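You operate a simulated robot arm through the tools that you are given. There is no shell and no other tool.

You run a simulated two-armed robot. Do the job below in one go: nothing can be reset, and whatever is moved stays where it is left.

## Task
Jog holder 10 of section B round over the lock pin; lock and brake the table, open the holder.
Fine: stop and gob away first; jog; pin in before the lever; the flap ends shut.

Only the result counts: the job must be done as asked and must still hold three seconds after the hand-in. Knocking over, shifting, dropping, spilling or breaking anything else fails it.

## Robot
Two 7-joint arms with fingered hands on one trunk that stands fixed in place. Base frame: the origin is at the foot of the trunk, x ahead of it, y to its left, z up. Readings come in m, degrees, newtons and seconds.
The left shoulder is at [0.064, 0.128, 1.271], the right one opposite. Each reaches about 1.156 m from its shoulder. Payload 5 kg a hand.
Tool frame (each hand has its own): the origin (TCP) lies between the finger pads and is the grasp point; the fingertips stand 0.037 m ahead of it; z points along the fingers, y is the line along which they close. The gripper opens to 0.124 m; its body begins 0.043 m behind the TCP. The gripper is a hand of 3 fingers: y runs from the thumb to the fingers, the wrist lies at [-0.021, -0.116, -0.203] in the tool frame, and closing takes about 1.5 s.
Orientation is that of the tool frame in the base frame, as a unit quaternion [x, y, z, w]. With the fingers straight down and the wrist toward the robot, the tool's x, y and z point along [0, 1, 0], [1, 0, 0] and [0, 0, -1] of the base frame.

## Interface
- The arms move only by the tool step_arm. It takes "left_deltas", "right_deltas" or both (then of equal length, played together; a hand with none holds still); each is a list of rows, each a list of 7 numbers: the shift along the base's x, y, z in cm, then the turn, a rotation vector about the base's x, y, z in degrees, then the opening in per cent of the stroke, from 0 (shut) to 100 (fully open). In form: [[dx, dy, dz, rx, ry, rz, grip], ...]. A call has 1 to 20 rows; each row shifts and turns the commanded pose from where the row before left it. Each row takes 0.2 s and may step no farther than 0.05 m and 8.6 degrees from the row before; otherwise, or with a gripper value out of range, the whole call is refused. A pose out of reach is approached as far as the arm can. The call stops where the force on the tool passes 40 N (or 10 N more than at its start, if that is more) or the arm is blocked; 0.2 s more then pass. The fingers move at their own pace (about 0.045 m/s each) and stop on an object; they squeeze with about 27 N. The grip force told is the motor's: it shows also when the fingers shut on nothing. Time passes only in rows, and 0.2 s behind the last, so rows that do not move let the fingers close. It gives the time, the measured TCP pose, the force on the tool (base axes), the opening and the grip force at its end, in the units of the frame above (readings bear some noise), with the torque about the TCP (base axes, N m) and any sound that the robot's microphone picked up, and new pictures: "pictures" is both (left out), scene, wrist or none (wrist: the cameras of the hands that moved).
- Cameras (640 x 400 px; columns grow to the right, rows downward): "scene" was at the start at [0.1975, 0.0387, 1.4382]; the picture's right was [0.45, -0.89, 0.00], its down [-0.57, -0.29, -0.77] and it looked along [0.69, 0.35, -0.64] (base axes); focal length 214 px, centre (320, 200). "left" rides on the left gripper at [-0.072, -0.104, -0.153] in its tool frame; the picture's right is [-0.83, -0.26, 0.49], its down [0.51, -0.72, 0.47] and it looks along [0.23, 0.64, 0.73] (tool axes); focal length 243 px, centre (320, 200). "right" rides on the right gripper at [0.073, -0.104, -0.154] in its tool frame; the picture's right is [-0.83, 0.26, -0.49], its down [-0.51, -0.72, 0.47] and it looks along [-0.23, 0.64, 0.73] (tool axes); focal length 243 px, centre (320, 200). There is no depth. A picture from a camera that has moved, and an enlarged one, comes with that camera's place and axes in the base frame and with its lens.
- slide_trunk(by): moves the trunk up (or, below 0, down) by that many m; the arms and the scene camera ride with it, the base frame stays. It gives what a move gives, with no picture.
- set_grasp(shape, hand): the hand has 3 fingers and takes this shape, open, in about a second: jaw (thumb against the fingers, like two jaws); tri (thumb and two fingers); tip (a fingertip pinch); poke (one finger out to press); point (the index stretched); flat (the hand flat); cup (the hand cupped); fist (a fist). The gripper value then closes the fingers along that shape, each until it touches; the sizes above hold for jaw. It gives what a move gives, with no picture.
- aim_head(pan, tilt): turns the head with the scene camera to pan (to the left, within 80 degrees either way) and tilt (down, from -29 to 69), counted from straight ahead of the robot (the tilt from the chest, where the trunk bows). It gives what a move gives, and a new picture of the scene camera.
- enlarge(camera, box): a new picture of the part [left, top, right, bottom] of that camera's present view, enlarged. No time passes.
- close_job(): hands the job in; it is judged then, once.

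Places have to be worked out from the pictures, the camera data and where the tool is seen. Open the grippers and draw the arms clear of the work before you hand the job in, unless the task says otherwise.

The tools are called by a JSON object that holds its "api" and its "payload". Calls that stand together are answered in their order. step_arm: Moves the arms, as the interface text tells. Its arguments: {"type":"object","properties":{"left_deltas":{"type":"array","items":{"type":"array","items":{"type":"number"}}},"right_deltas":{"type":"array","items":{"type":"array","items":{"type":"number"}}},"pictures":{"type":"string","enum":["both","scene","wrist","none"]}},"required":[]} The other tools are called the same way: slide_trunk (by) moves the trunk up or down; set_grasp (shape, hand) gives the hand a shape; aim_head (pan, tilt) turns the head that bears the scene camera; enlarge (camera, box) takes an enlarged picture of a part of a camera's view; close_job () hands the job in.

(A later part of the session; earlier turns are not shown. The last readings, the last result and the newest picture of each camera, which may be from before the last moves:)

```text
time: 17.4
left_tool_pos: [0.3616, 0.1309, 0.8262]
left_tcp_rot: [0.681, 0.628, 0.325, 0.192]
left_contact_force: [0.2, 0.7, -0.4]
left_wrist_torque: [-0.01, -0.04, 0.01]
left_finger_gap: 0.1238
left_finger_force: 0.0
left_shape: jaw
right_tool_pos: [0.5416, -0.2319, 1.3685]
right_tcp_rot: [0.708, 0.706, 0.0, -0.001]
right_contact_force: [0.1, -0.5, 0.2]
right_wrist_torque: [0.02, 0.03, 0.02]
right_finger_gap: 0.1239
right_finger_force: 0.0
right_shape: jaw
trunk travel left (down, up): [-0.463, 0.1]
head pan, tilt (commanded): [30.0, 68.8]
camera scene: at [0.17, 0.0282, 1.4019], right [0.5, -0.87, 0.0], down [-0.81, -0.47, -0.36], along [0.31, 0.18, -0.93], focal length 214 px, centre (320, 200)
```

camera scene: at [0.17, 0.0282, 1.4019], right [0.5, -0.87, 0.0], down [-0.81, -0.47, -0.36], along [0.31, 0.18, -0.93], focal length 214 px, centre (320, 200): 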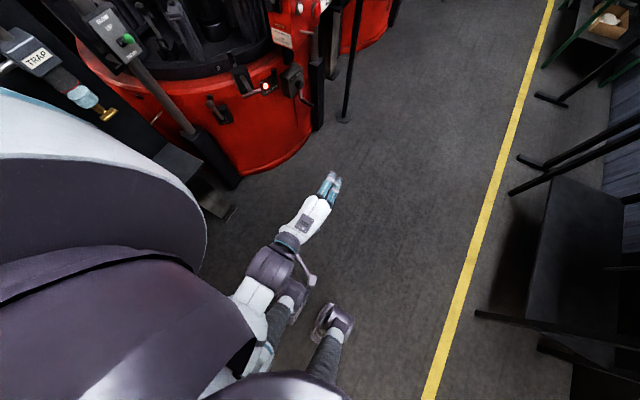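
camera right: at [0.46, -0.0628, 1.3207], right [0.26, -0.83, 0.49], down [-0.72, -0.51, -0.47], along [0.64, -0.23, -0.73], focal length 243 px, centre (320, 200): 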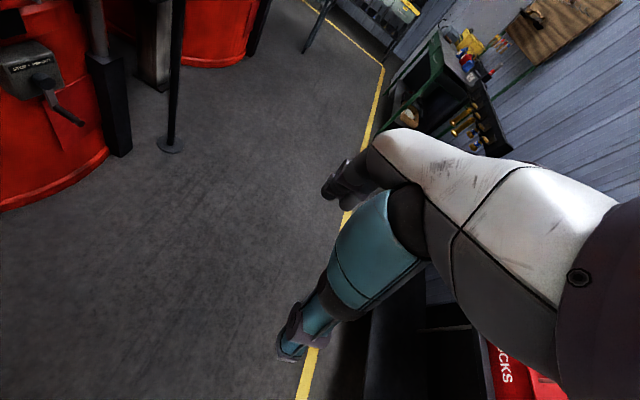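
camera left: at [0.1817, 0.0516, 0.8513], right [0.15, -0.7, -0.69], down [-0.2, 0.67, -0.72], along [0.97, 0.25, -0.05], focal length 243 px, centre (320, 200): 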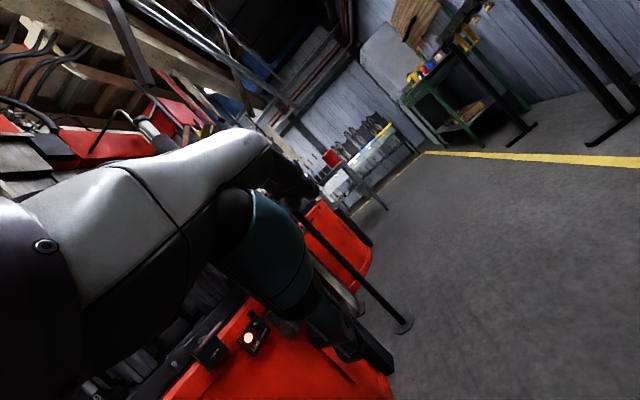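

I'll probe which directions are free: a short upward-and-forward move, then check.

{"api": "step_arm", "payload": {"left_deltas": [[0, 0, 3, 0, 0, 0, 100], [0, 0, 3, 0, 0, 0, 100], [0, 0, 3, 0, 0, 0, 100]], "pictures": "none"}}

{"api": "step_arm", "payload": {"left_deltas": [[3, 0, 1.5, 0, 0, 0, 100], [3, 0, 1.5, 0, 0, 0, 100]], "pictures": "none"}}

```text
time: 18.2
left_tool_pos: [0.3744, 0.1177, 0.8656]
left_tcp_rot: [0.68, 0.628, 0.326, 0.193]
left_contact_force: [0.1, -0.8, 0.2]
left_wrist_torque: [0.0, 0.02, -0.01]
left_finger_gap: 0.1239
left_finger_force: 0.0
left_shape: jaw
left hand out of reach, approached as far as the arm can: row 2, 3
right_tool_pos: [0.5428, -0.2346, 1.3674]
right_tcp_rot: [0.707, 0.707, 0.001, 0.0]
right_contact_force: [0.0, 0.9, 0.2]
right_wrist_torque: [-0.04, 0.04, -0.04]
right_finger_gap: 0.1238
right_finger_force: 0.0
right_shape: jaw
trunk travel left (down, up): [-0.463, 0.1]
head pan, tilt (commanded): [30.0, 68.8]
```

```text
time: 18.9
left_tool_pos: [0.3698, 0.1198, 0.8449]
left_tcp_rot: [0.701, 0.642, 0.275, 0.146]
left_contact_force: [-0.5, -0.8, -0.7]
left_wrist_torque: [0.02, 0.0, 0.01]
left_finger_gap: 0.1237
left_finger_force: 0.1
left_shape: jaw
left hand out of reach, approached as far as the arm can: row 1
right_tool_pos: [0.5439, -0.2343, 1.3674]
right_tcp_rot: [0.708, 0.707, 0.0, 0.0]
right_contact_force: [-0.2, -1.0, -0.5]
right_wrist_torque: [-0.02, 0.0, 0.03]
right_finger_gap: 0.124
right_finger_force: 0.0
right_shape: jaw
trunk travel left (down, up): [-0.463, 0.1]
head pan, tilt (commanded): [30.0, 68.8]
stopped in row 2 (left hand): the arm was blocked; the commanded pose is now the measured one
```

Forward motion is still resisted. I'll use the right hand's camera as a mirror: move it back and turn it to look at the left arm and elbow.

{"api": "step_arm", "payload": {"right_deltas": [[-0.5, -1.5, 0, 0, 0, 8.4, 100], [-0.5, -1.5, 0, 0, 0, 8.4, 100], [-0.5, -1.5, 0, 0, 0, 8.4, 100], [-0.5, -1.5, 0, 0, 0, 8.4, 100], [-0.5, -1.5, 0, 0, 0, 8.4, 100], [-0.5, -1.5, 0, 0, 0, 8.4, 100], [-0.5, -1.5, 0, 0, 0, 8.4, 100], [-0.5, -1.5, 0, 0, 0, 8.4, 100], [-0.5, -1.5, 0, 0, 0, 8.4, 100], [-0.5, -1.5, 0, 0, 0, 8.4, 100], [-0.5, -1.5, 0, 0, 0, 8.4, 100], [-0.5, -1.5, 0, 0, 0, 8.4, 100]], "pictures": "wrist"}}

```text
time: 21.5
left_tool_pos: [0.3712, 0.1206, 0.8439]
left_tcp_rot: [0.701, 0.642, 0.274, 0.145]
left_contact_force: [0.8, 0.5, 0.1]
left_wrist_torque: [0.0, -0.05, 0.01]
left_finger_gap: 0.1238
left_finger_force: 0.0
left_shape: jaw
right_tool_pos: [0.3252, -0.234, 1.4103]
right_tcp_rot: [-0.094, 0.996, 0.001, -0.001]
right_contact_force: [-0.3, 0.0, 0.4]
right_wrist_torque: [0.0, 0.0, 0.02]
right_finger_gap: 0.1237
right_finger_force: 0.1
right_shape: jaw
right hand out of reach, approached as far as the arm can: row 7, 8, 9, 10, 11, 12
trunk travel left (down, up): [-0.463, 0.1]
head pan, tilt (commanded): [30.0, 68.8]
camera right: at [0.2722, -0.3489, 1.5633], right [0.77, 0.41, 0.49], down [0.63, -0.61, -0.47], along [0.11, 0.67, -0.73], focal length 243 px, centre (320, 200)
```

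right: 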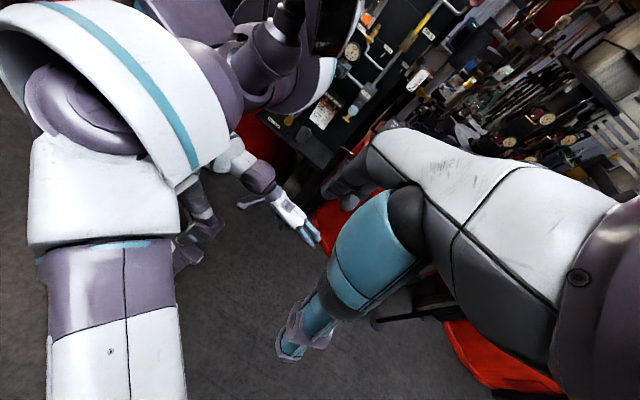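

The left forearm shows beyond the chest. I'll enlarge that part.

{"api": "enlarge", "payload": {"camera": "right", "box": [160, 60, 400, 260]}}

```text
2.00 times, centred on (280, 160) of right
camera zoom: at [0.2722, -0.3489, 1.5633], right [0.77, 0.41, 0.49], down [0.63, -0.61, -0.47], along [0.11, 0.67, -0.73], focal length 485 px, centre (400, 280)
```

zoom: 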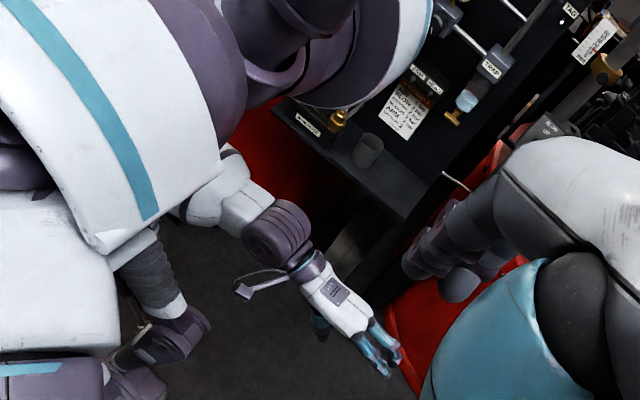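

The forearm runs close along the torso. I'll move the hand outward (+y) and up first, then forward.

{"api": "step_arm", "payload": {"left_deltas": [[0, 3, 0, 0, 0, 0, 100], [0, 3, 0, 0, 0, 0, 100], [0, 3, 0, 0, 0, 0, 100], [0, 3, 0, 0, 0, 0, 100]], "pictures": "none"}}

{"api": "step_arm", "payload": {"left_deltas": [[3, 0, 0, 0, 0, 0, 100], [3, 0, 0, 0, 0, 0, 100]], "pictures": "none"}}

```text
time: 22.5
left_tool_pos: [0.3755, 0.2384, 0.8292]
left_tcp_rot: [0.701, 0.642, 0.275, 0.146]
left_contact_force: [-0.2, 0.9, 0.1]
left_wrist_torque: [-0.04, -0.01, -0.02]
left_finger_gap: 0.1241
left_finger_force: 0.0
left_shape: jaw
left hand out of reach, approached as far as the arm can: row 1, 2
right_tool_pos: [0.3235, -0.2322, 1.4099]
right_tcp_rot: [-0.093, 0.996, -0.001, -0.001]
right_contact_force: [-0.1, 1.3, -0.6]
right_wrist_torque: [-0.05, -0.01, 0.0]
right_finger_gap: 0.1239
right_finger_force: 0.0
right_shape: jaw
trunk travel left (down, up): [-0.463, 0.1]
head pan, tilt (commanded): [30.0, 68.8]
```

```text
time: 23.1
left_tool_pos: [0.4394, 0.2398, 0.8286]
left_tcp_rot: [0.702, 0.642, 0.273, 0.145]
left_contact_force: [0.4, 0.1, 0.6]
left_wrist_torque: [0.01, -0.02, 0.02]
left_finger_gap: 0.1238
left_finger_force: 0.1
left_shape: jaw
right_tool_pos: [0.326, -0.2325, 1.4091]
right_tcp_rot: [-0.093, 0.996, 0.001, 0.0]
right_contact_force: [-0.1, 0.4, -0.2]
right_wrist_torque: [0.01, 0.02, -0.02]
right_finger_gap: 0.1238
right_finger_force: 0.1
right_shape: jaw
trunk travel left (down, up): [-0.463, 0.1]
head pan, tilt (commanded): [30.0, 68.8]
```

The arm moves freely now. I'll carry the left hand forward in front of the panel while turning the fingers to point along +y.

{"api": "step_arm", "payload": {"left_deltas": [[2.5, 0.3, 0.8, 6.96, 2.05, 2.74, 100], [2.5, 0.3, 0.8, 6.96, 2.05, 2.74, 100], [2.5, 0.3, 0.8, 6.96, 2.05, 2.74, 100], [2.5, 0.3, 0.8, 6.96, 2.05, 2.74, 100], [2.5, 0.3, 0.8, 6.96, 2.05, 2.74, 100], [2.5, 0.3, 0.8, 6.96, 2.05, 2.74, 100], [2.5, 0.3, 0.8, 6.96, 2.05, 2.74, 100], [2.5, 0.3, 0.8, 6.96, 2.05, 2.74, 100], [2.5, 0.3, 0.8, 6.96, 2.05, 2.74, 100], [2.5, 0.3, 0.8, 6.96, 2.05, 2.74, 100], [2.5, 0.3, 0.8, 6.96, 2.05, 2.74, 100]], "pictures": "wrist"}}

{"api": "aim_head", "payload": {"pan": 35, "tilt": 35}}

```text
time: 24.4
left_tool_pos: [0.5658, 0.2897, 0.8755]
left_tcp_rot: [0.65, 0.57, 0.454, -0.215]
left_contact_force: [0.3, -0.6, -0.4]
left_wrist_torque: [-0.01, -0.03, -0.02]
left_finger_gap: 0.1237
left_finger_force: 0.1
left_shape: jaw
right_tool_pos: [0.3257, -0.2339, 1.4098]
right_tcp_rot: [-0.092, 0.996, 0.001, -0.001]
right_contact_force: [0.6, 0.6, -0.2]
right_wrist_torque: [0.0, 0.01, -0.03]
right_finger_gap: 0.1239
right_finger_force: 0.0
right_shape: jaw
trunk travel left (down, up): [-0.463, 0.1]
head pan, tilt (commanded): [30.0, 68.8]
stopped in row 6 (left hand): the arm was blocked; the commanded pose is now the measured one
camera left: at [0.4203, 0.1549, 0.8667], right [-0.02, 0.01, -1.0], down [-0.55, 0.84, 0.02], along [0.84, 0.55, -0.02], focal length 243 px, centre (320, 200)
```

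left: 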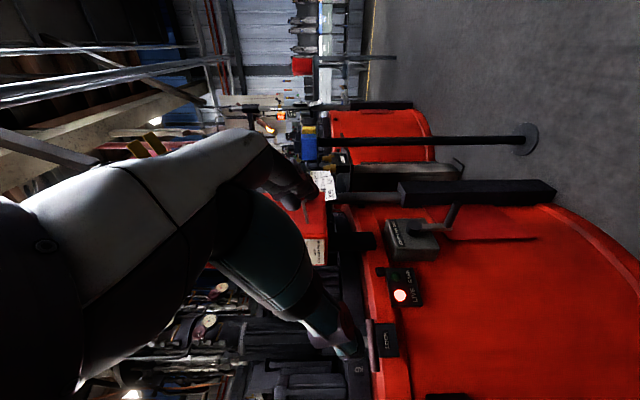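

```text
time: 25.4
left_tool_pos: [0.567, 0.2898, 0.8747]
left_tcp_rot: [0.65, 0.57, 0.454, -0.215]
left_contact_force: [-0.2, 0.8, 0.8]
left_wrist_torque: [0.01, -0.02, 0.01]
left_finger_gap: 0.124
left_finger_force: 0.1
left_shape: jaw
right_tool_pos: [0.3255, -0.2351, 1.4082]
right_tcp_rot: [-0.093, 0.996, 0.001, -0.002]
right_contact_force: [0.2, 0.4, -0.4]
right_wrist_torque: [0.0, -0.01, 0.02]
right_finger_gap: 0.1239
right_finger_force: 0.0
right_shape: jaw
trunk travel left (down, up): [-0.463, 0.1]
head pan, tilt (commanded): [35.0, 35.0]
camera scene: at [0.194, 0.0506, 1.4454], right [0.57, -0.82, 0.0], down [-0.47, -0.33, -0.82], along [0.67, 0.47, -0.57], focal length 214 px, centre (320, 200)
```

scene: 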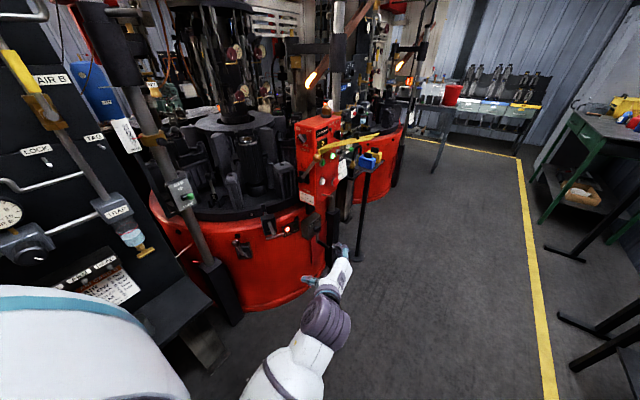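

The hand now points mostly +y (z-axis ≈ (0.35, 0.80, −0.50)). I'll test translating forward from here without turning.

{"api": "step_arm", "payload": {"left_deltas": [[3, 0, 0, 0, 0, 0, 100], [3, 0, 0, 0, 0, 0, 100], [3, 0, 0, 0, 0, 0, 100], [3, 0, 0, 0, 0, 0, 100]], "pictures": "none"}}

{"api": "step_arm", "payload": {"left_deltas": [[1, 0, 0.5, 6, 0, 0, 100], [1, 0, 0.5, 6, 0, 0, 100]], "pictures": "none"}}

```text
time: 26.4
left_tool_pos: [0.6882, 0.2887, 0.876]
left_tcp_rot: [0.651, 0.57, 0.452, -0.215]
left_contact_force: [0.0, -0.2, -0.9]
left_wrist_torque: [0.03, -0.02, -0.01]
left_finger_gap: 0.1239
left_finger_force: 0.0
left_shape: jaw
right_tool_pos: [0.3269, -0.2357, 1.4089]
right_tcp_rot: [-0.093, 0.996, 0.002, -0.001]
right_contact_force: [0.7, 0.0, -0.4]
right_wrist_torque: [0.03, -0.01, -0.01]
right_finger_gap: 0.1239
right_finger_force: 0.1
right_shape: jaw
trunk travel left (down, up): [-0.463, 0.1]
head pan, tilt (commanded): [35.0, 35.0]
```

```text
time: 27.0
left_tool_pos: [0.7059, 0.2907, 0.8852]
left_tcp_rot: [0.624, 0.52, 0.511, -0.281]
left_contact_force: [-0.3, 0.1, -0.2]
left_wrist_torque: [0.03, -0.03, -0.01]
left_finger_gap: 0.1238
left_finger_force: 0.0
left_shape: jaw
right_tool_pos: [0.3258, -0.2354, 1.4092]
right_tcp_rot: [-0.092, 0.996, 0.001, -0.001]
right_contact_force: [-0.3, -0.3, -0.1]
right_wrist_torque: [0.04, 0.01, 0.02]
right_finger_gap: 0.1239
right_finger_force: 0.1
right_shape: jaw
trunk travel left (down, up): [-0.463, 0.1]
head pan, tilt (commanded): [35.0, 35.0]
```

Free now. I'll set the left hand to "poke" and look at where its pressing finger ends.

{"api": "set_grasp", "payload": {"shape": "poke", "hand": "left"}}

{"api": "step_arm", "payload": {"left_deltas": [[1, 0, 1, 4, 0, 0, 0], [1, 0, 1, 4, 0, 0, 0]], "pictures": "both"}}

{"api": "enlarge", "payload": {"camera": "scene", "box": [280, 120, 440, 220]}}

{"api": "enlarge", "payload": {"camera": "scene", "box": [280, 180, 440, 280]}}

```text
time: 27.9
left_tool_pos: [0.7053, 0.2904, 0.8859]
left_tcp_rot: [0.624, 0.52, 0.511, -0.281]
left_contact_force: [0.8, 0.0, -0.8]
left_wrist_torque: [0.01, 0.02, 0.0]
left_finger_gap: 0.0
left_finger_force: 0.0
left_shape: poke
right_tool_pos: [0.3233, -0.2334, 1.4093]
right_tcp_rot: [-0.092, 0.996, 0.0, -0.001]
right_contact_force: [0.0, -0.3, 0.2]
right_wrist_torque: [0.0, 0.02, -0.01]
right_finger_gap: 0.1241
right_finger_force: 0.0
right_shape: jaw
trunk travel left (down, up): [-0.463, 0.1]
head pan, tilt (commanded): [35.0, 35.0]
```

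```text
time: 28.5
left_tool_pos: [0.7259, 0.2898, 0.9056]
left_tcp_rot: [0.603, 0.483, 0.546, -0.325]
left_contact_force: [-0.1, -0.1, -0.2]
left_wrist_torque: [0.01, 0.02, -0.03]
left_finger_gap: 0.0
left_finger_force: 0.1
left_shape: poke
right_tool_pos: [0.3261, -0.2355, 1.4092]
right_tcp_rot: [-0.093, 0.996, 0.0, -0.001]
right_contact_force: [-0.1, 0.0, 0.0]
right_wrist_torque: [-0.01, 0.0, 0.01]
right_finger_gap: 0.1242
right_finger_force: 0.1
right_shape: jaw
trunk travel left (down, up): [-0.463, 0.1]
head pan, tilt (commanded): [35.0, 35.0]
camera scene: at [0.1941, 0.0506, 1.4455], right [0.57, -0.82, 0.0], down [-0.47, -0.33, -0.82], along [0.67, 0.47, -0.57], focal length 214 px, centre (320, 200)
camera left: at [0.5803, 0.1658, 0.8509], right [-0.02, 0.35, -0.94], down [-0.55, 0.78, 0.3], along [0.84, 0.52, 0.17], focal length 243 px, centre (320, 200)
```

scene: 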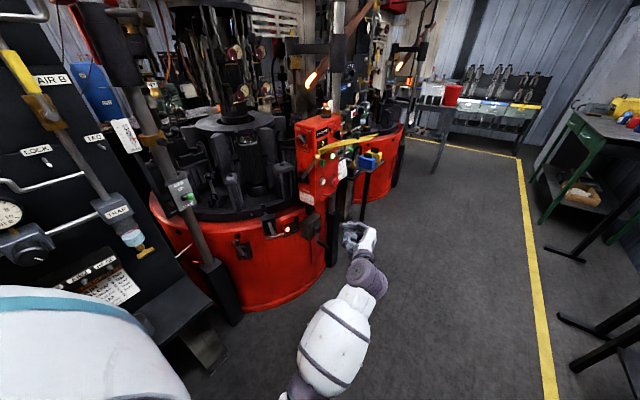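
left: 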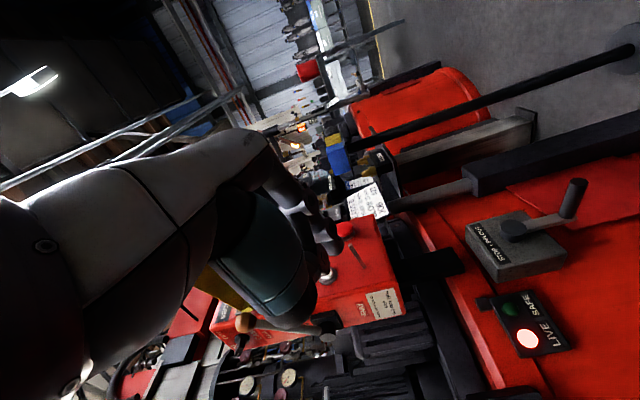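

```text
4.00 times, centred on (360, 170) of scene
camera zoom: at [0.1941, 0.0506, 1.4455], right [0.57, -0.82, 0.0], down [-0.47, -0.33, -0.82], along [0.67, 0.47, -0.57], focal length 858 px, centre (160, 320)
```

zoom: 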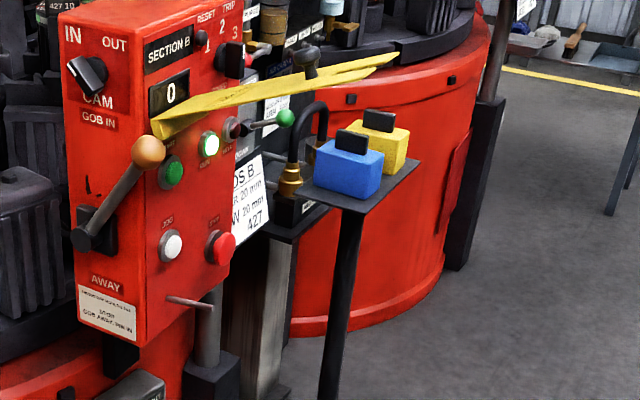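

```text
4.00 times, centred on (360, 230) of scene
camera zoom: at [0.1941, 0.0506, 1.4455], right [0.57, -0.82, 0.0], down [-0.47, -0.33, -0.82], along [0.67, 0.47, -0.57], focal length 858 px, centre (160, 80)
```

zoom: 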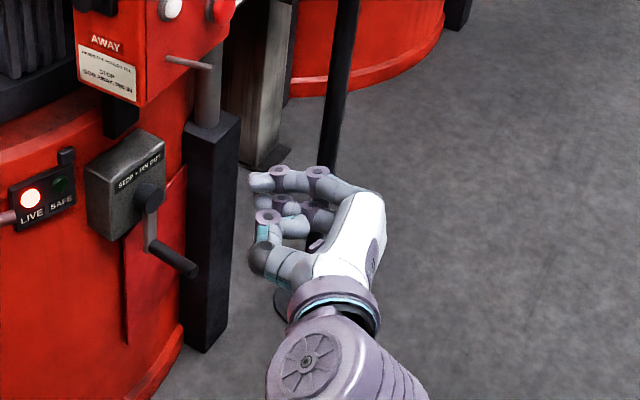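

I sent grip 0, which curled the finger; I'll open the shape (100) and look at the hand again.

{"api": "step_arm", "payload": {"left_deltas": [[0, 0, 0, 0, 0, 0, 100], [0, 0, 0, 0, 0, 0, 100], [0, 0, 0, 0, 0, 0, 100], [0, 0, 0, 0, 0, 0, 100], [0, 0, 0, 0, 0, 0, 100]], "pictures": "scene"}}

{"api": "enlarge", "payload": {"camera": "scene", "box": [320, 200, 400, 250]}}

{"api": "enlarge", "payload": {"camera": "left", "box": [180, 120, 420, 360]}}

```text
time: 29.7
left_tool_pos: [0.7259, 0.2892, 0.9065]
left_tcp_rot: [0.602, 0.484, 0.546, -0.324]
left_contact_force: [0.4, 0.8, 0.1]
left_wrist_torque: [0.01, 0.01, -0.01]
left_finger_gap: 0.0
left_finger_force: 0.0
left_shape: poke
right_tool_pos: [0.3243, -0.2353, 1.4089]
right_tcp_rot: [-0.092, 0.996, 0.001, -0.002]
right_contact_force: [1.0, 0.7, 0.5]
right_wrist_torque: [0.02, 0.01, -0.02]
right_finger_gap: 0.1239
right_finger_force: 0.1
right_shape: jaw
trunk travel left (down, up): [-0.463, 0.1]
head pan, tilt (commanded): [35.0, 35.0]
camera scene: at [0.1937, 0.0507, 1.4455], right [0.57, -0.82, 0.0], down [-0.47, -0.33, -0.82], along [0.67, 0.47, -0.57], focal length 214 px, centre (320, 200)
```

scene: 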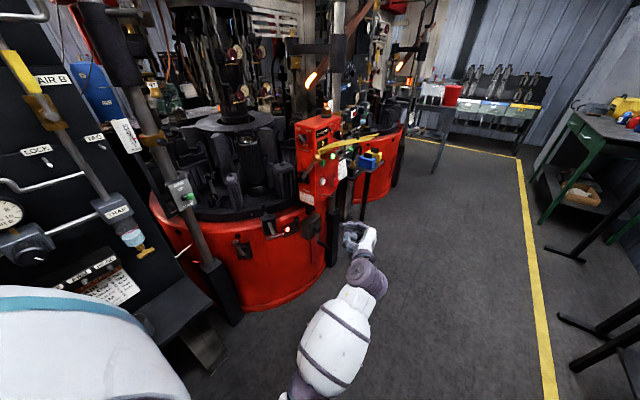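

```text
8.00 times, centred on (360, 225) of scene
camera zoom: at [0.1937, 0.0507, 1.4455], right [0.57, -0.82, 0.0], down [-0.47, -0.33, -0.82], along [0.67, 0.47, -0.57], focal length 1716 px, centre (0, 0)
```

zoom: 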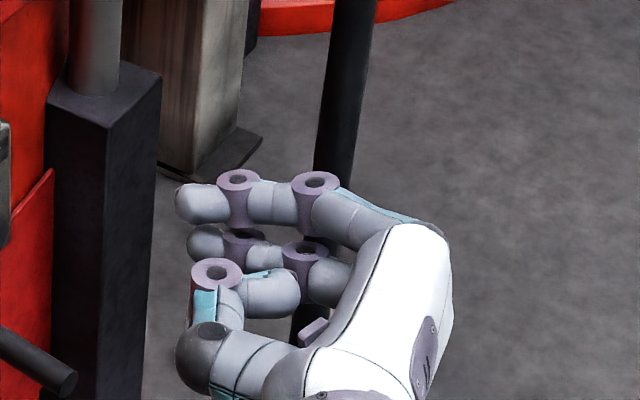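

```text
1.67 times, centred on (300, 240) of left
camera zoom: at [0.5801, 0.1658, 0.8513], right [-0.02, 0.35, -0.94], down [-0.55, 0.78, 0.3], along [0.84, 0.52, 0.17], focal length 404 px, centre (353, 133)
```

zoom: 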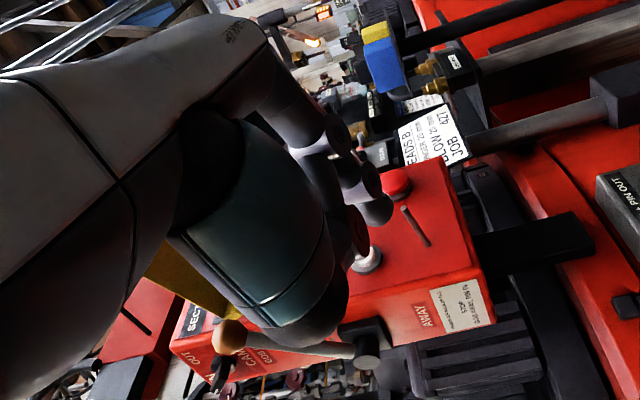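

The poke shape doesn't show a clearly longer finger. I'll try "point" (index stretched) and compare.

{"api": "set_grasp", "payload": {"shape": "point", "hand": "left"}}

{"api": "enlarge", "payload": {"camera": "scene", "box": [320, 190, 400, 240]}}

{"api": "enlarge", "payload": {"camera": "left", "box": [180, 120, 420, 360]}}

```text
time: 30.6
left_tool_pos: [0.7262, 0.2901, 0.9059]
left_tcp_rot: [0.603, 0.484, 0.546, -0.323]
left_contact_force: [-0.3, 0.0, -0.5]
left_wrist_torque: [0.04, -0.03, 0.03]
left_finger_gap: 0.0
left_finger_force: 0.1
left_shape: point
right_tool_pos: [0.3252, -0.2352, 1.4097]
right_tcp_rot: [-0.093, 0.996, 0.001, 0.0]
right_contact_force: [-0.3, 0.0, -1.0]
right_wrist_torque: [0.01, -0.02, -0.01]
right_finger_gap: 0.1236
right_finger_force: 0.2
right_shape: jaw
trunk travel left (down, up): [-0.463, 0.1]
head pan, tilt (commanded): [35.0, 35.0]
```

```text
8.00 times, centred on (360, 215) of scene
camera zoom: at [0.1937, 0.0507, 1.4455], right [0.57, -0.82, 0.0], down [-0.47, -0.33, -0.82], along [0.67, 0.47, -0.57], focal length 1716 px, centre (0, 80)
```

zoom: 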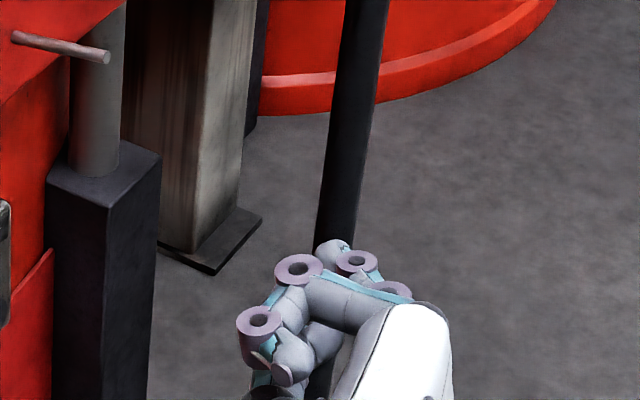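

```text
1.67 times, centred on (300, 240) of left
camera zoom: at [0.5801, 0.1658, 0.8512], right [-0.02, 0.35, -0.94], down [-0.55, 0.78, 0.3], along [0.84, 0.52, 0.17], focal length 404 px, centre (353, 133)
```

zoom: 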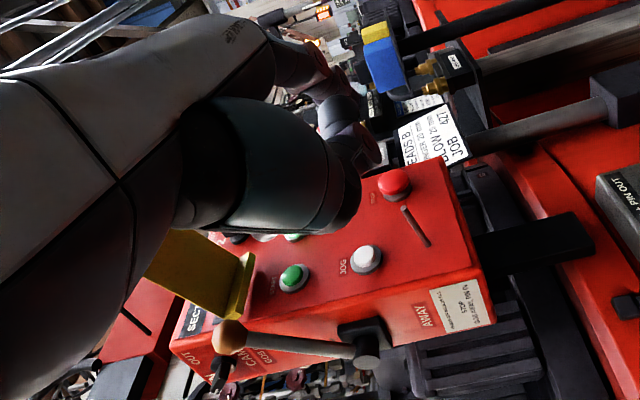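

In poke the fingertip projects at TCP + ≈0.04 m along the finger axis, as expected, and the left camera agrees with JOG ≈ (0.885, 0.517, 0.957) and STOP ≈ (0.998, 0.521, 0.909). I'll return to poke and bring the finger in front of STOP.

{"api": "set_grasp", "payload": {"shape": "poke", "hand": "left"}}

{"api": "step_arm", "payload": {"left_deltas": [[3.7, 0.5, 0.1, 0, 0, 0, 100], [3.7, 0.5, 0.1, 0, 0, 0, 100], [3.7, 0.5, 0.1, 0, 0, 0, 100], [3.7, 0.5, 0.1, 0, 0, 0, 100], [3.7, 2, 0.1, 0, 0, 0, 100], [3.7, 2, 0.1, 0, 0, 0, 100], [3.7, 3, 0.1, 0, 0, 0, 100]], "pictures": "both"}}

{"api": "enlarge", "payload": {"camera": "scene", "box": [280, 110, 440, 210]}}

{"api": "enlarge", "payload": {"camera": "left", "box": [180, 120, 420, 360]}}

```text
time: 31.5
left_tool_pos: [0.7265, 0.2896, 0.9056]
left_tcp_rot: [0.602, 0.484, 0.546, -0.325]
left_contact_force: [-0.1, 0.0, 0.3]
left_wrist_torque: [-0.02, 0.0, 0.03]
left_finger_gap: 0.0
left_finger_force: 0.1
left_shape: poke
right_tool_pos: [0.3244, -0.2346, 1.4095]
right_tcp_rot: [-0.093, 0.996, 0.001, -0.001]
right_contact_force: [-0.1, 0.2, 0.3]
right_wrist_torque: [0.04, -0.02, -0.02]
right_finger_gap: 0.124
right_finger_force: 0.0
right_shape: jaw
trunk travel left (down, up): [-0.463, 0.1]
head pan, tilt (commanded): [35.0, 35.0]
```

```text
time: 33.1
left_tool_pos: [0.9829, 0.3799, 0.911]
left_tcp_rot: [0.603, 0.484, 0.545, -0.325]
left_contact_force: [-0.5, -0.2, -0.7]
left_wrist_torque: [0.03, -0.01, -0.01]
left_finger_gap: 0.0
left_finger_force: 0.0
left_shape: poke
right_tool_pos: [0.3259, -0.234, 1.4084]
right_tcp_rot: [-0.092, 0.996, 0.001, -0.002]
right_contact_force: [1.3, 0.3, -0.4]
right_wrist_torque: [-0.01, 0.05, -0.01]
right_finger_gap: 0.1239
right_finger_force: 0.1
right_shape: jaw
trunk travel left (down, up): [-0.463, 0.1]
head pan, tilt (commanded): [35.0, 35.0]
camera scene: at [0.1949, 0.0517, 1.4453], right [0.57, -0.82, 0.0], down [-0.47, -0.33, -0.82], along [0.67, 0.47, -0.57], focal length 214 px, centre (320, 200)
camera left: at [0.8371, 0.256, 0.857], right [-0.02, 0.35, -0.94], down [-0.54, 0.78, 0.3], along [0.84, 0.52, 0.17], focal length 243 px, centre (320, 200)
```

scene: 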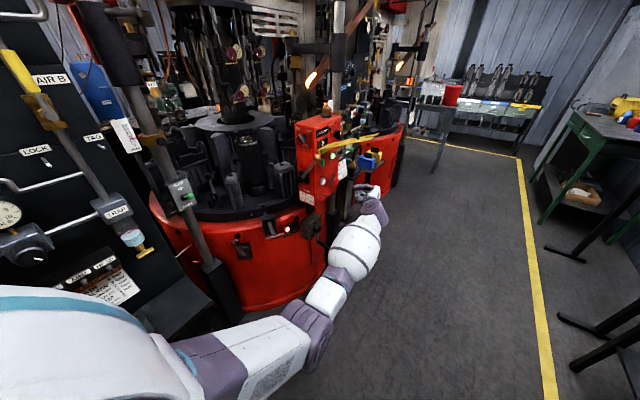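
left: 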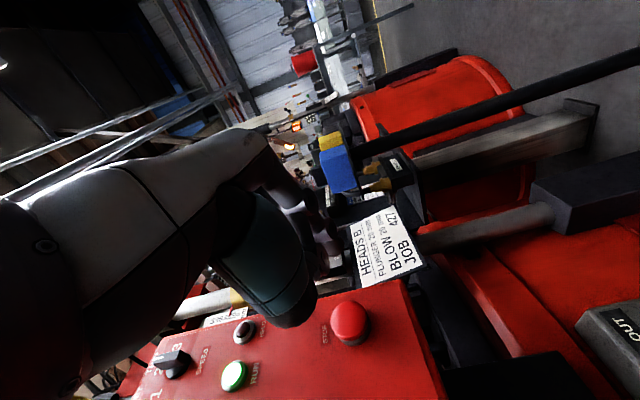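

```text
4.00 times, centred on (360, 160) of scene
camera zoom: at [0.1949, 0.0517, 1.4453], right [0.57, -0.82, 0.0], down [-0.47, -0.33, -0.82], along [0.67, 0.47, -0.57], focal length 858 px, centre (160, 360)
```

zoom: 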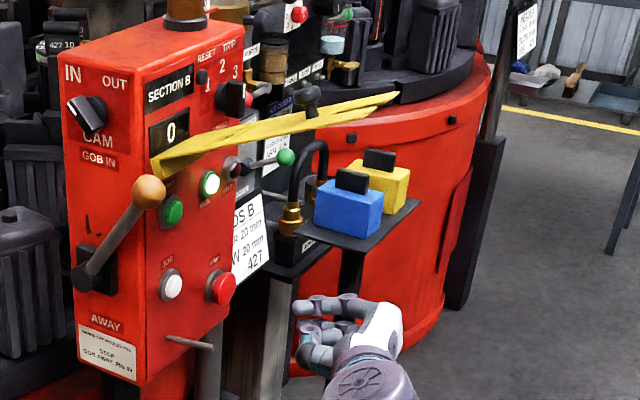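

```text
1.67 times, centred on (300, 240) of left
camera zoom: at [0.8371, 0.256, 0.857], right [-0.02, 0.35, -0.94], down [-0.54, 0.78, 0.3], along [0.84, 0.52, 0.17], focal length 404 px, centre (353, 133)
```

zoom: 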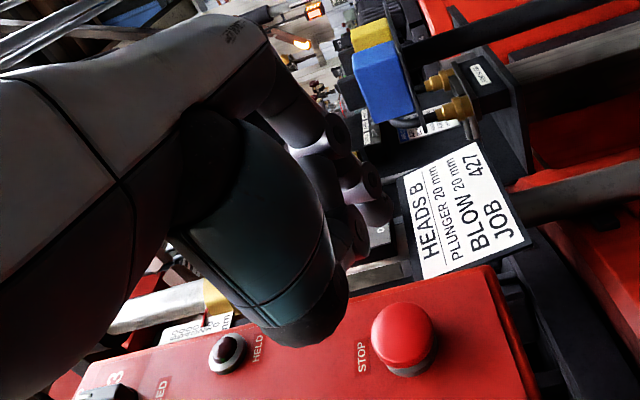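

STOP cap centre refines to ≈ (0.985, 0.51, 0.911); my fingertip is at ≈ (0.997, 0.417, 0.903). I'll correct sideways and close in to just before contact.

{"api": "step_arm", "payload": {"left_deltas": [[-1.2, 2.5, 0.8, 0, 0, 0, 100], [0, 2.5, 0, 0, 0, 0, 100], [0, 2, 0, 0, 0, 0, 100]], "pictures": "both"}}

{"api": "enlarge", "payload": {"camera": "scene", "box": [320, 150, 400, 200]}}

{"api": "enlarge", "payload": {"camera": "left", "box": [180, 120, 420, 360]}}

```text
time: 33.9
left_tool_pos: [0.9708, 0.451, 0.9226]
left_tcp_rot: [0.603, 0.484, 0.545, -0.325]
left_contact_force: [0.5, -0.9, -0.7]
left_wrist_torque: [0.01, 0.0, 0.01]
left_finger_gap: 0.0002
left_finger_force: 0.0
left_shape: poke
right_tool_pos: [0.3246, -0.234, 1.4097]
right_tcp_rot: [-0.093, 0.996, 0.001, -0.001]
right_contact_force: [0.2, -1.0, 0.0]
right_wrist_torque: [-0.01, 0.01, 0.01]
right_finger_gap: 0.124
right_finger_force: 0.0
right_shape: jaw
trunk travel left (down, up): [-0.463, 0.1]
head pan, tilt (commanded): [35.0, 35.0]
camera scene: at [0.1934, 0.0511, 1.4456], right [0.57, -0.82, 0.0], down [-0.47, -0.33, -0.82], along [0.67, 0.47, -0.57], focal length 214 px, centre (320, 200)
camera left: at [0.8259, 0.3265, 0.8687], right [-0.02, 0.35, -0.94], down [-0.55, 0.78, 0.3], along [0.84, 0.52, 0.17], focal length 243 px, centre (320, 200)
```

scene: 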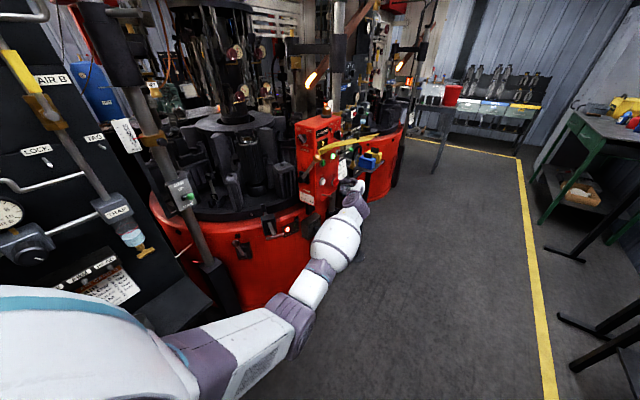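
left: 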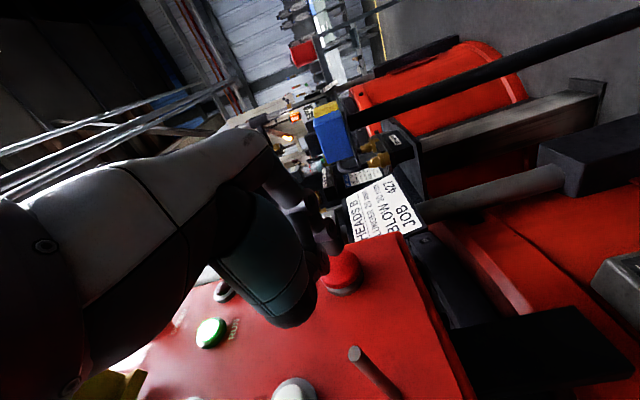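

```text
8.00 times, centred on (360, 175) of scene
camera zoom: at [0.1934, 0.0511, 1.4456], right [0.57, -0.82, 0.0], down [-0.47, -0.33, -0.82], along [0.67, 0.47, -0.57], focal length 1716 px, centre (0, 400)
```

zoom: 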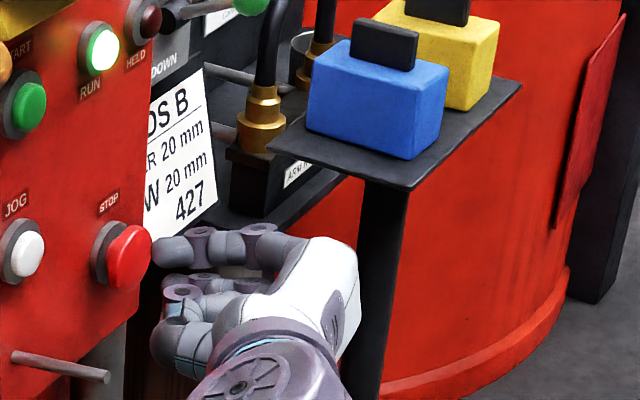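

```text
1.67 times, centred on (300, 240) of left
camera zoom: at [0.8259, 0.3265, 0.8687], right [-0.02, 0.35, -0.94], down [-0.55, 0.78, 0.3], along [0.84, 0.52, 0.17], focal length 404 px, centre (353, 133)
```

zoom: 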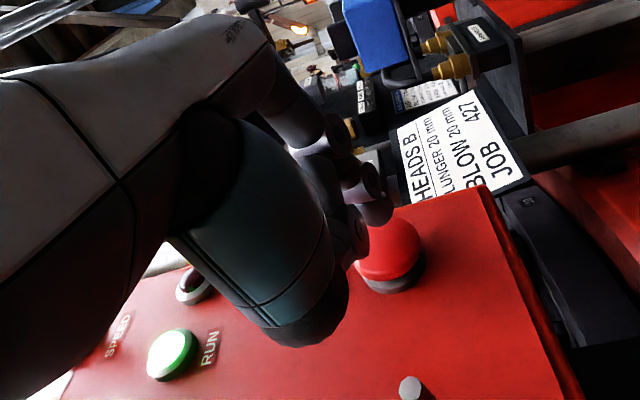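

The fingertips are right in front of the STOP cap. I'll press gently in +y in small steps.

{"api": "step_arm", "payload": {"left_deltas": [[0, 0.7, 0, 0, 0, 0, 100], [0, 0.7, 0, 0, 0, 0, 100], [0, 0.6, 0, 0, 0, 0, 100], [0, 0.5, 0, 0, 0, 0, 100]], "pictures": "both"}}

{"api": "enlarge", "payload": {"camera": "scene", "box": [300, 130, 380, 180]}}

{"api": "enlarge", "payload": {"camera": "left", "box": [180, 120, 420, 360]}}

```text
time: 34.9
left_tool_pos: [0.9726, 0.472, 0.9232]
left_tcp_rot: [0.604, 0.482, 0.546, -0.323]
left_contact_force: [-2.3, -15.1, 0.1]
left_wrist_torque: [0.1, -0.01, -0.06]
left_finger_gap: 0.0
left_finger_force: 0.0
left_shape: poke
right_tool_pos: [0.3249, -0.2373, 1.408]
right_tcp_rot: [-0.091, 0.996, 0.001, -0.001]
right_contact_force: [-0.3, -0.4, 0.1]
right_wrist_torque: [0.02, 0.01, -0.02]
right_finger_gap: 0.1238
right_finger_force: 0.1
right_shape: jaw
trunk travel left (down, up): [-0.463, 0.1]
head pan, tilt (commanded): [35.0, 35.0]
heard: click
camera scene: at [0.1935, 0.0483, 1.4456], right [0.57, -0.82, 0.0], down [-0.47, -0.33, -0.82], along [0.67, 0.47, -0.57], focal length 214 px, centre (320, 200)
camera left: at [0.8262, 0.3484, 0.8677], right [-0.02, 0.35, -0.94], down [-0.54, 0.78, 0.3], along [0.84, 0.52, 0.17], focal length 243 px, centre (320, 200)
```

scene: 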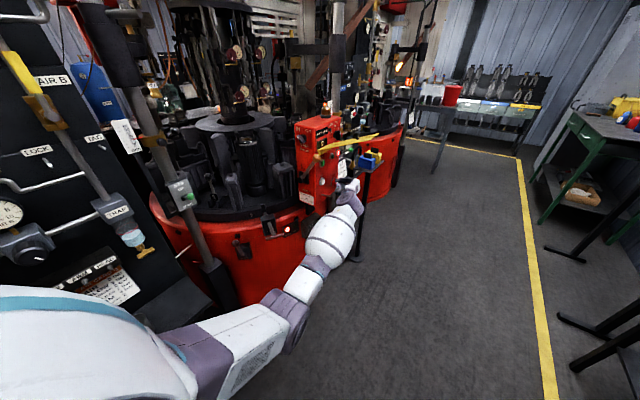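
left: 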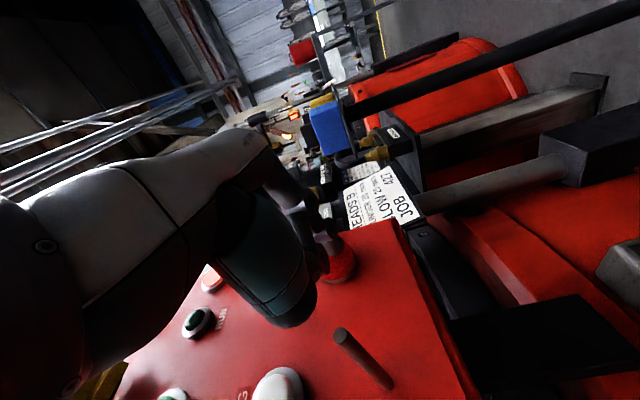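

```text
8.00 times, centred on (340, 155) of scene
camera zoom: at [0.1935, 0.0483, 1.4456], right [0.57, -0.82, 0.0], down [-0.47, -0.33, -0.82], along [0.67, 0.47, -0.57], focal length 1716 px, centre (160, 560)
```

zoom: 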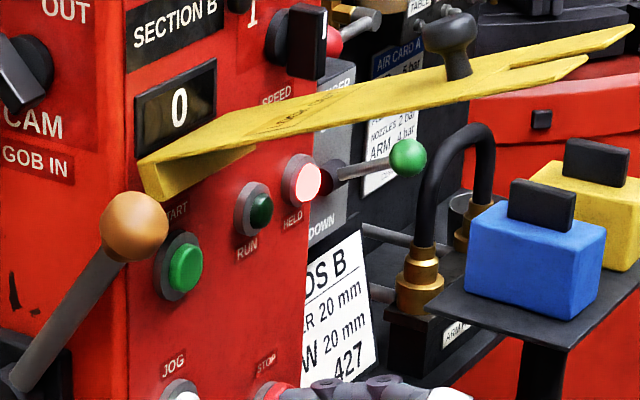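

```text
1.67 times, centred on (300, 240) of left
camera zoom: at [0.8262, 0.3484, 0.8677], right [-0.02, 0.35, -0.94], down [-0.54, 0.78, 0.3], along [0.84, 0.52, 0.17], focal length 404 px, centre (353, 133)
```

zoom: 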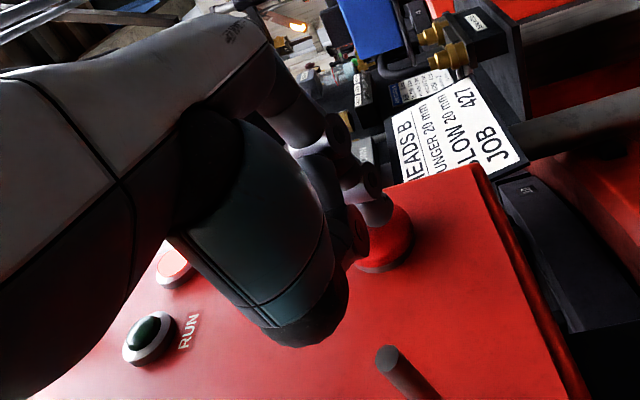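

STOP clicked: RUN is dark and HELD is lit. Contact came at fingertip y ≈ 0.51, confirming my measurements. Next, back off and turn the hand so the fingers point forward (+x, thumb below) for the GOB lever.

{"api": "step_arm", "payload": {"left_deltas": [[0, -3, 0, 0, 0, 0, 100], [0, -4, 0, 0, 0, 0, 100], [-2, -3, 0, 0, 0, 0, 100]], "pictures": "none"}}

{"api": "step_arm", "payload": {"left_deltas": [[-2.4, 0, 0.9, -5.35, -4.68, -4.08, 100], [-2.4, 0, 0.9, -5.35, -4.68, -4.08, 100], [-2.4, 0, 0.9, -5.35, -4.68, -4.08, 100], [-2.4, 0, 0.9, -5.35, -4.68, -4.08, 100], [-2.4, 0, 0.9, -5.35, -4.68, -4.08, 100], [-2.4, 0, 0.9, -5.35, -4.68, -4.08, 100], [-2.4, 0, 0.9, -5.35, -4.68, -4.08, 100], [-2.4, 0, 0.9, -5.35, -4.68, -4.08, 100], [-2.4, 0, 0.9, -5.35, -4.68, -4.08, 100], [-2.4, 0, 0.9, -5.35, -4.68, -4.08, 100], [-2.4, 0, 0.9, -5.35, -4.68, -4.08, 100], [-2.4, 0, 0.9, -5.35, -4.68, -4.08, 100]], "pictures": "both"}}

{"api": "set_grasp", "payload": {"shape": "jaw", "hand": "left"}}

```text
time: 35.7
left_tool_pos: [0.9547, 0.3757, 0.9221]
left_tcp_rot: [0.602, 0.483, 0.546, -0.326]
left_contact_force: [-0.6, -0.4, 0.8]
left_wrist_torque: [-0.05, 0.02, 0.0]
left_finger_gap: 0.0001
left_finger_force: 0.1
left_shape: poke
right_tool_pos: [0.3233, -0.2341, 1.4092]
right_tcp_rot: [-0.091, 0.996, 0.001, 0.0]
right_contact_force: [-0.1, -0.1, 0.9]
right_wrist_torque: [-0.02, -0.03, 0.03]
right_finger_gap: 0.1238
right_finger_force: 0.0
right_shape: jaw
trunk travel left (down, up): [-0.463, 0.1]
head pan, tilt (commanded): [35.0, 35.0]
```

```text
time: 38.3
left_tool_pos: [0.6626, 0.3739, 1.0306]
left_tcp_rot: [0.5, 0.497, 0.5, 0.502]
left_contact_force: [0.2, 0.1, 0.9]
left_wrist_torque: [0.0, 0.0, 0.04]
left_finger_gap: 0.0
left_finger_force: 0.0
left_shape: poke
right_tool_pos: [0.3239, -0.235, 1.4088]
right_tcp_rot: [-0.093, 0.996, 0.001, -0.001]
right_contact_force: [0.0, 0.4, -0.1]
right_wrist_torque: [0.03, -0.02, -0.01]
right_finger_gap: 0.124
right_finger_force: 0.0
right_shape: jaw
trunk travel left (down, up): [-0.463, 0.1]
head pan, tilt (commanded): [35.0, 35.0]
camera scene: at [0.193, 0.0508, 1.4456], right [0.57, -0.82, 0.0], down [-0.47, -0.33, -0.82], along [0.67, 0.47, -0.57], focal length 214 px, centre (320, 200)
camera left: at [0.5094, 0.3016, 0.9252], right [0.49, -0.83, -0.26], down [0.48, 0.51, -0.72], along [0.73, 0.23, 0.64], focal length 243 px, centre (320, 200)
```

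scene: 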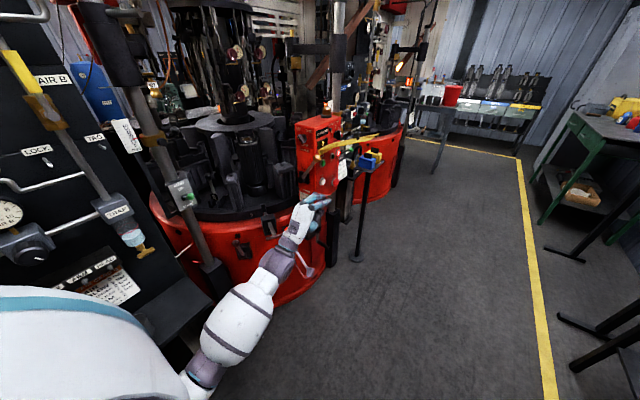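
left: 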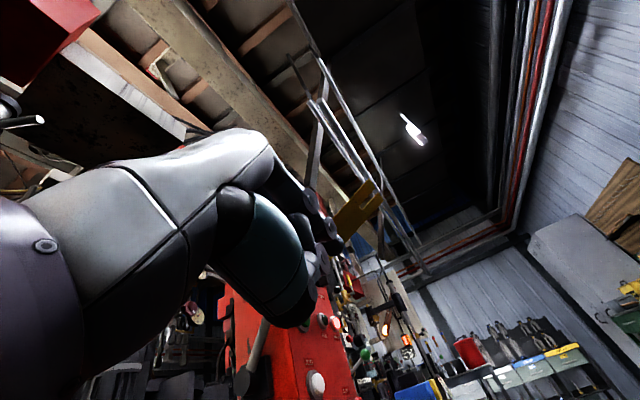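

```text
time: 39.2
left_tool_pos: [0.6636, 0.3743, 1.0302]
left_tcp_rot: [0.5, 0.499, 0.503, 0.499]
left_contact_force: [0.2, -1.1, 0.4]
left_wrist_torque: [-0.03, 0.01, 0.02]
left_finger_gap: 0.1238
left_finger_force: 0.0
left_shape: jaw
right_tool_pos: [0.3253, -0.2344, 1.4084]
right_tcp_rot: [-0.093, 0.996, 0.002, -0.001]
right_contact_force: [0.1, 1.4, 0.6]
right_wrist_torque: [0.02, 0.0, 0.03]
right_finger_gap: 0.124
right_finger_force: 0.2
right_shape: jaw
trunk travel left (down, up): [-0.463, 0.1]
head pan, tilt (commanded): [35.0, 35.0]
```

Hand orientation is now as wanted. The knob recomputes to ≈ (0.821, 0.505, 1.102); I'll line the jaw up around it, coming in along +x.

{"api": "step_arm", "payload": {"left_deltas": [[1, 3.8, 2.4, 0, 0, 0, 75], [1, 3.8, 2.4, 0, 0, 0, 75], [1, 3.8, 2.4, 0, 0, 0, 75], [0, 0, 0, 0, 0, 0, 75]], "pictures": "both"}}

{"api": "enlarge", "payload": {"camera": "scene", "box": [260, 120, 360, 200]}}

{"api": "enlarge", "payload": {"camera": "left", "box": [200, 160, 440, 400]}}

```text
time: 40.2
left_tool_pos: [0.6962, 0.4841, 1.103]
left_tcp_rot: [0.5, 0.5, 0.5, 0.5]
left_contact_force: [-0.6, 0.0, 1.1]
left_wrist_torque: [0.01, 0.02, -0.02]
left_finger_gap: 0.0933
left_finger_force: 0.1
left_shape: jaw
right_tool_pos: [0.3248, -0.2357, 1.4092]
right_tcp_rot: [-0.092, 0.996, 0.001, 0.0]
right_contact_force: [0.1, -0.3, -0.6]
right_wrist_torque: [0.01, -0.01, 0.0]
right_finger_gap: 0.124
right_finger_force: 0.0
right_shape: jaw
trunk travel left (down, up): [-0.463, 0.1]
head pan, tilt (commanded): [35.0, 35.0]
camera scene: at [0.1937, 0.0504, 1.4455], right [0.57, -0.82, 0.0], down [-0.47, -0.33, -0.82], along [0.67, 0.47, -0.57], focal length 214 px, centre (320, 200)
camera left: at [0.5425, 0.4113, 0.9979], right [0.49, -0.83, -0.26], down [0.47, 0.51, -0.72], along [0.73, 0.23, 0.64], focal length 243 px, centre (320, 200)
```

scene: 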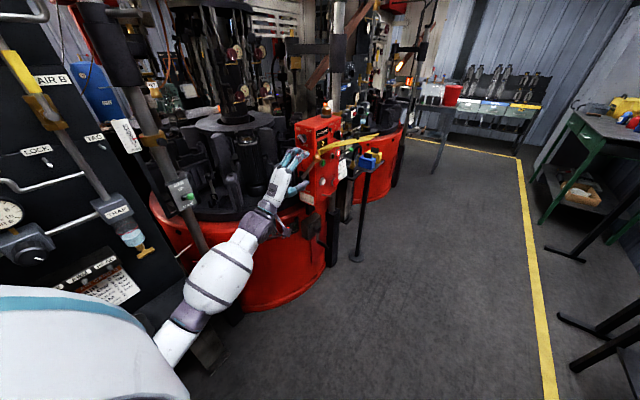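
left: 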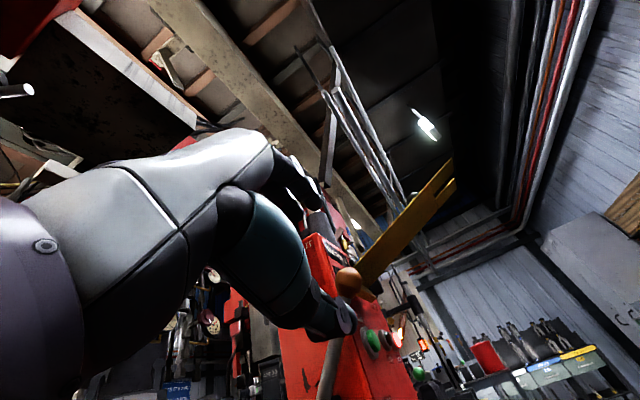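

```text
5.00 times, centred on (310, 160) of scene
camera zoom: at [0.1937, 0.0504, 1.4455], right [0.57, -0.82, 0.0], down [-0.47, -0.33, -0.82], along [0.67, 0.47, -0.57], focal length 1072 px, centre (370, 400)
```

zoom: 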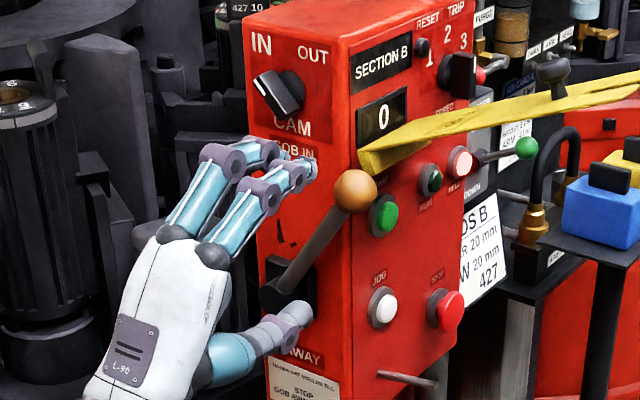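

```text
1.67 times, centred on (320, 280) of left
camera zoom: at [0.5425, 0.4113, 0.9979], right [0.49, -0.83, -0.26], down [0.47, 0.51, -0.72], along [0.73, 0.23, 0.64], focal length 404 px, centre (320, 67)
```

zoom: 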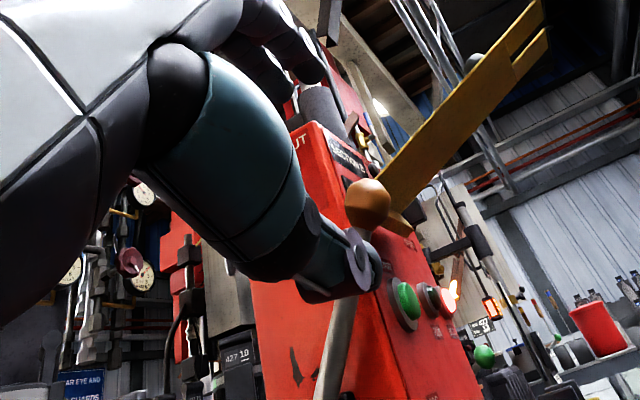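

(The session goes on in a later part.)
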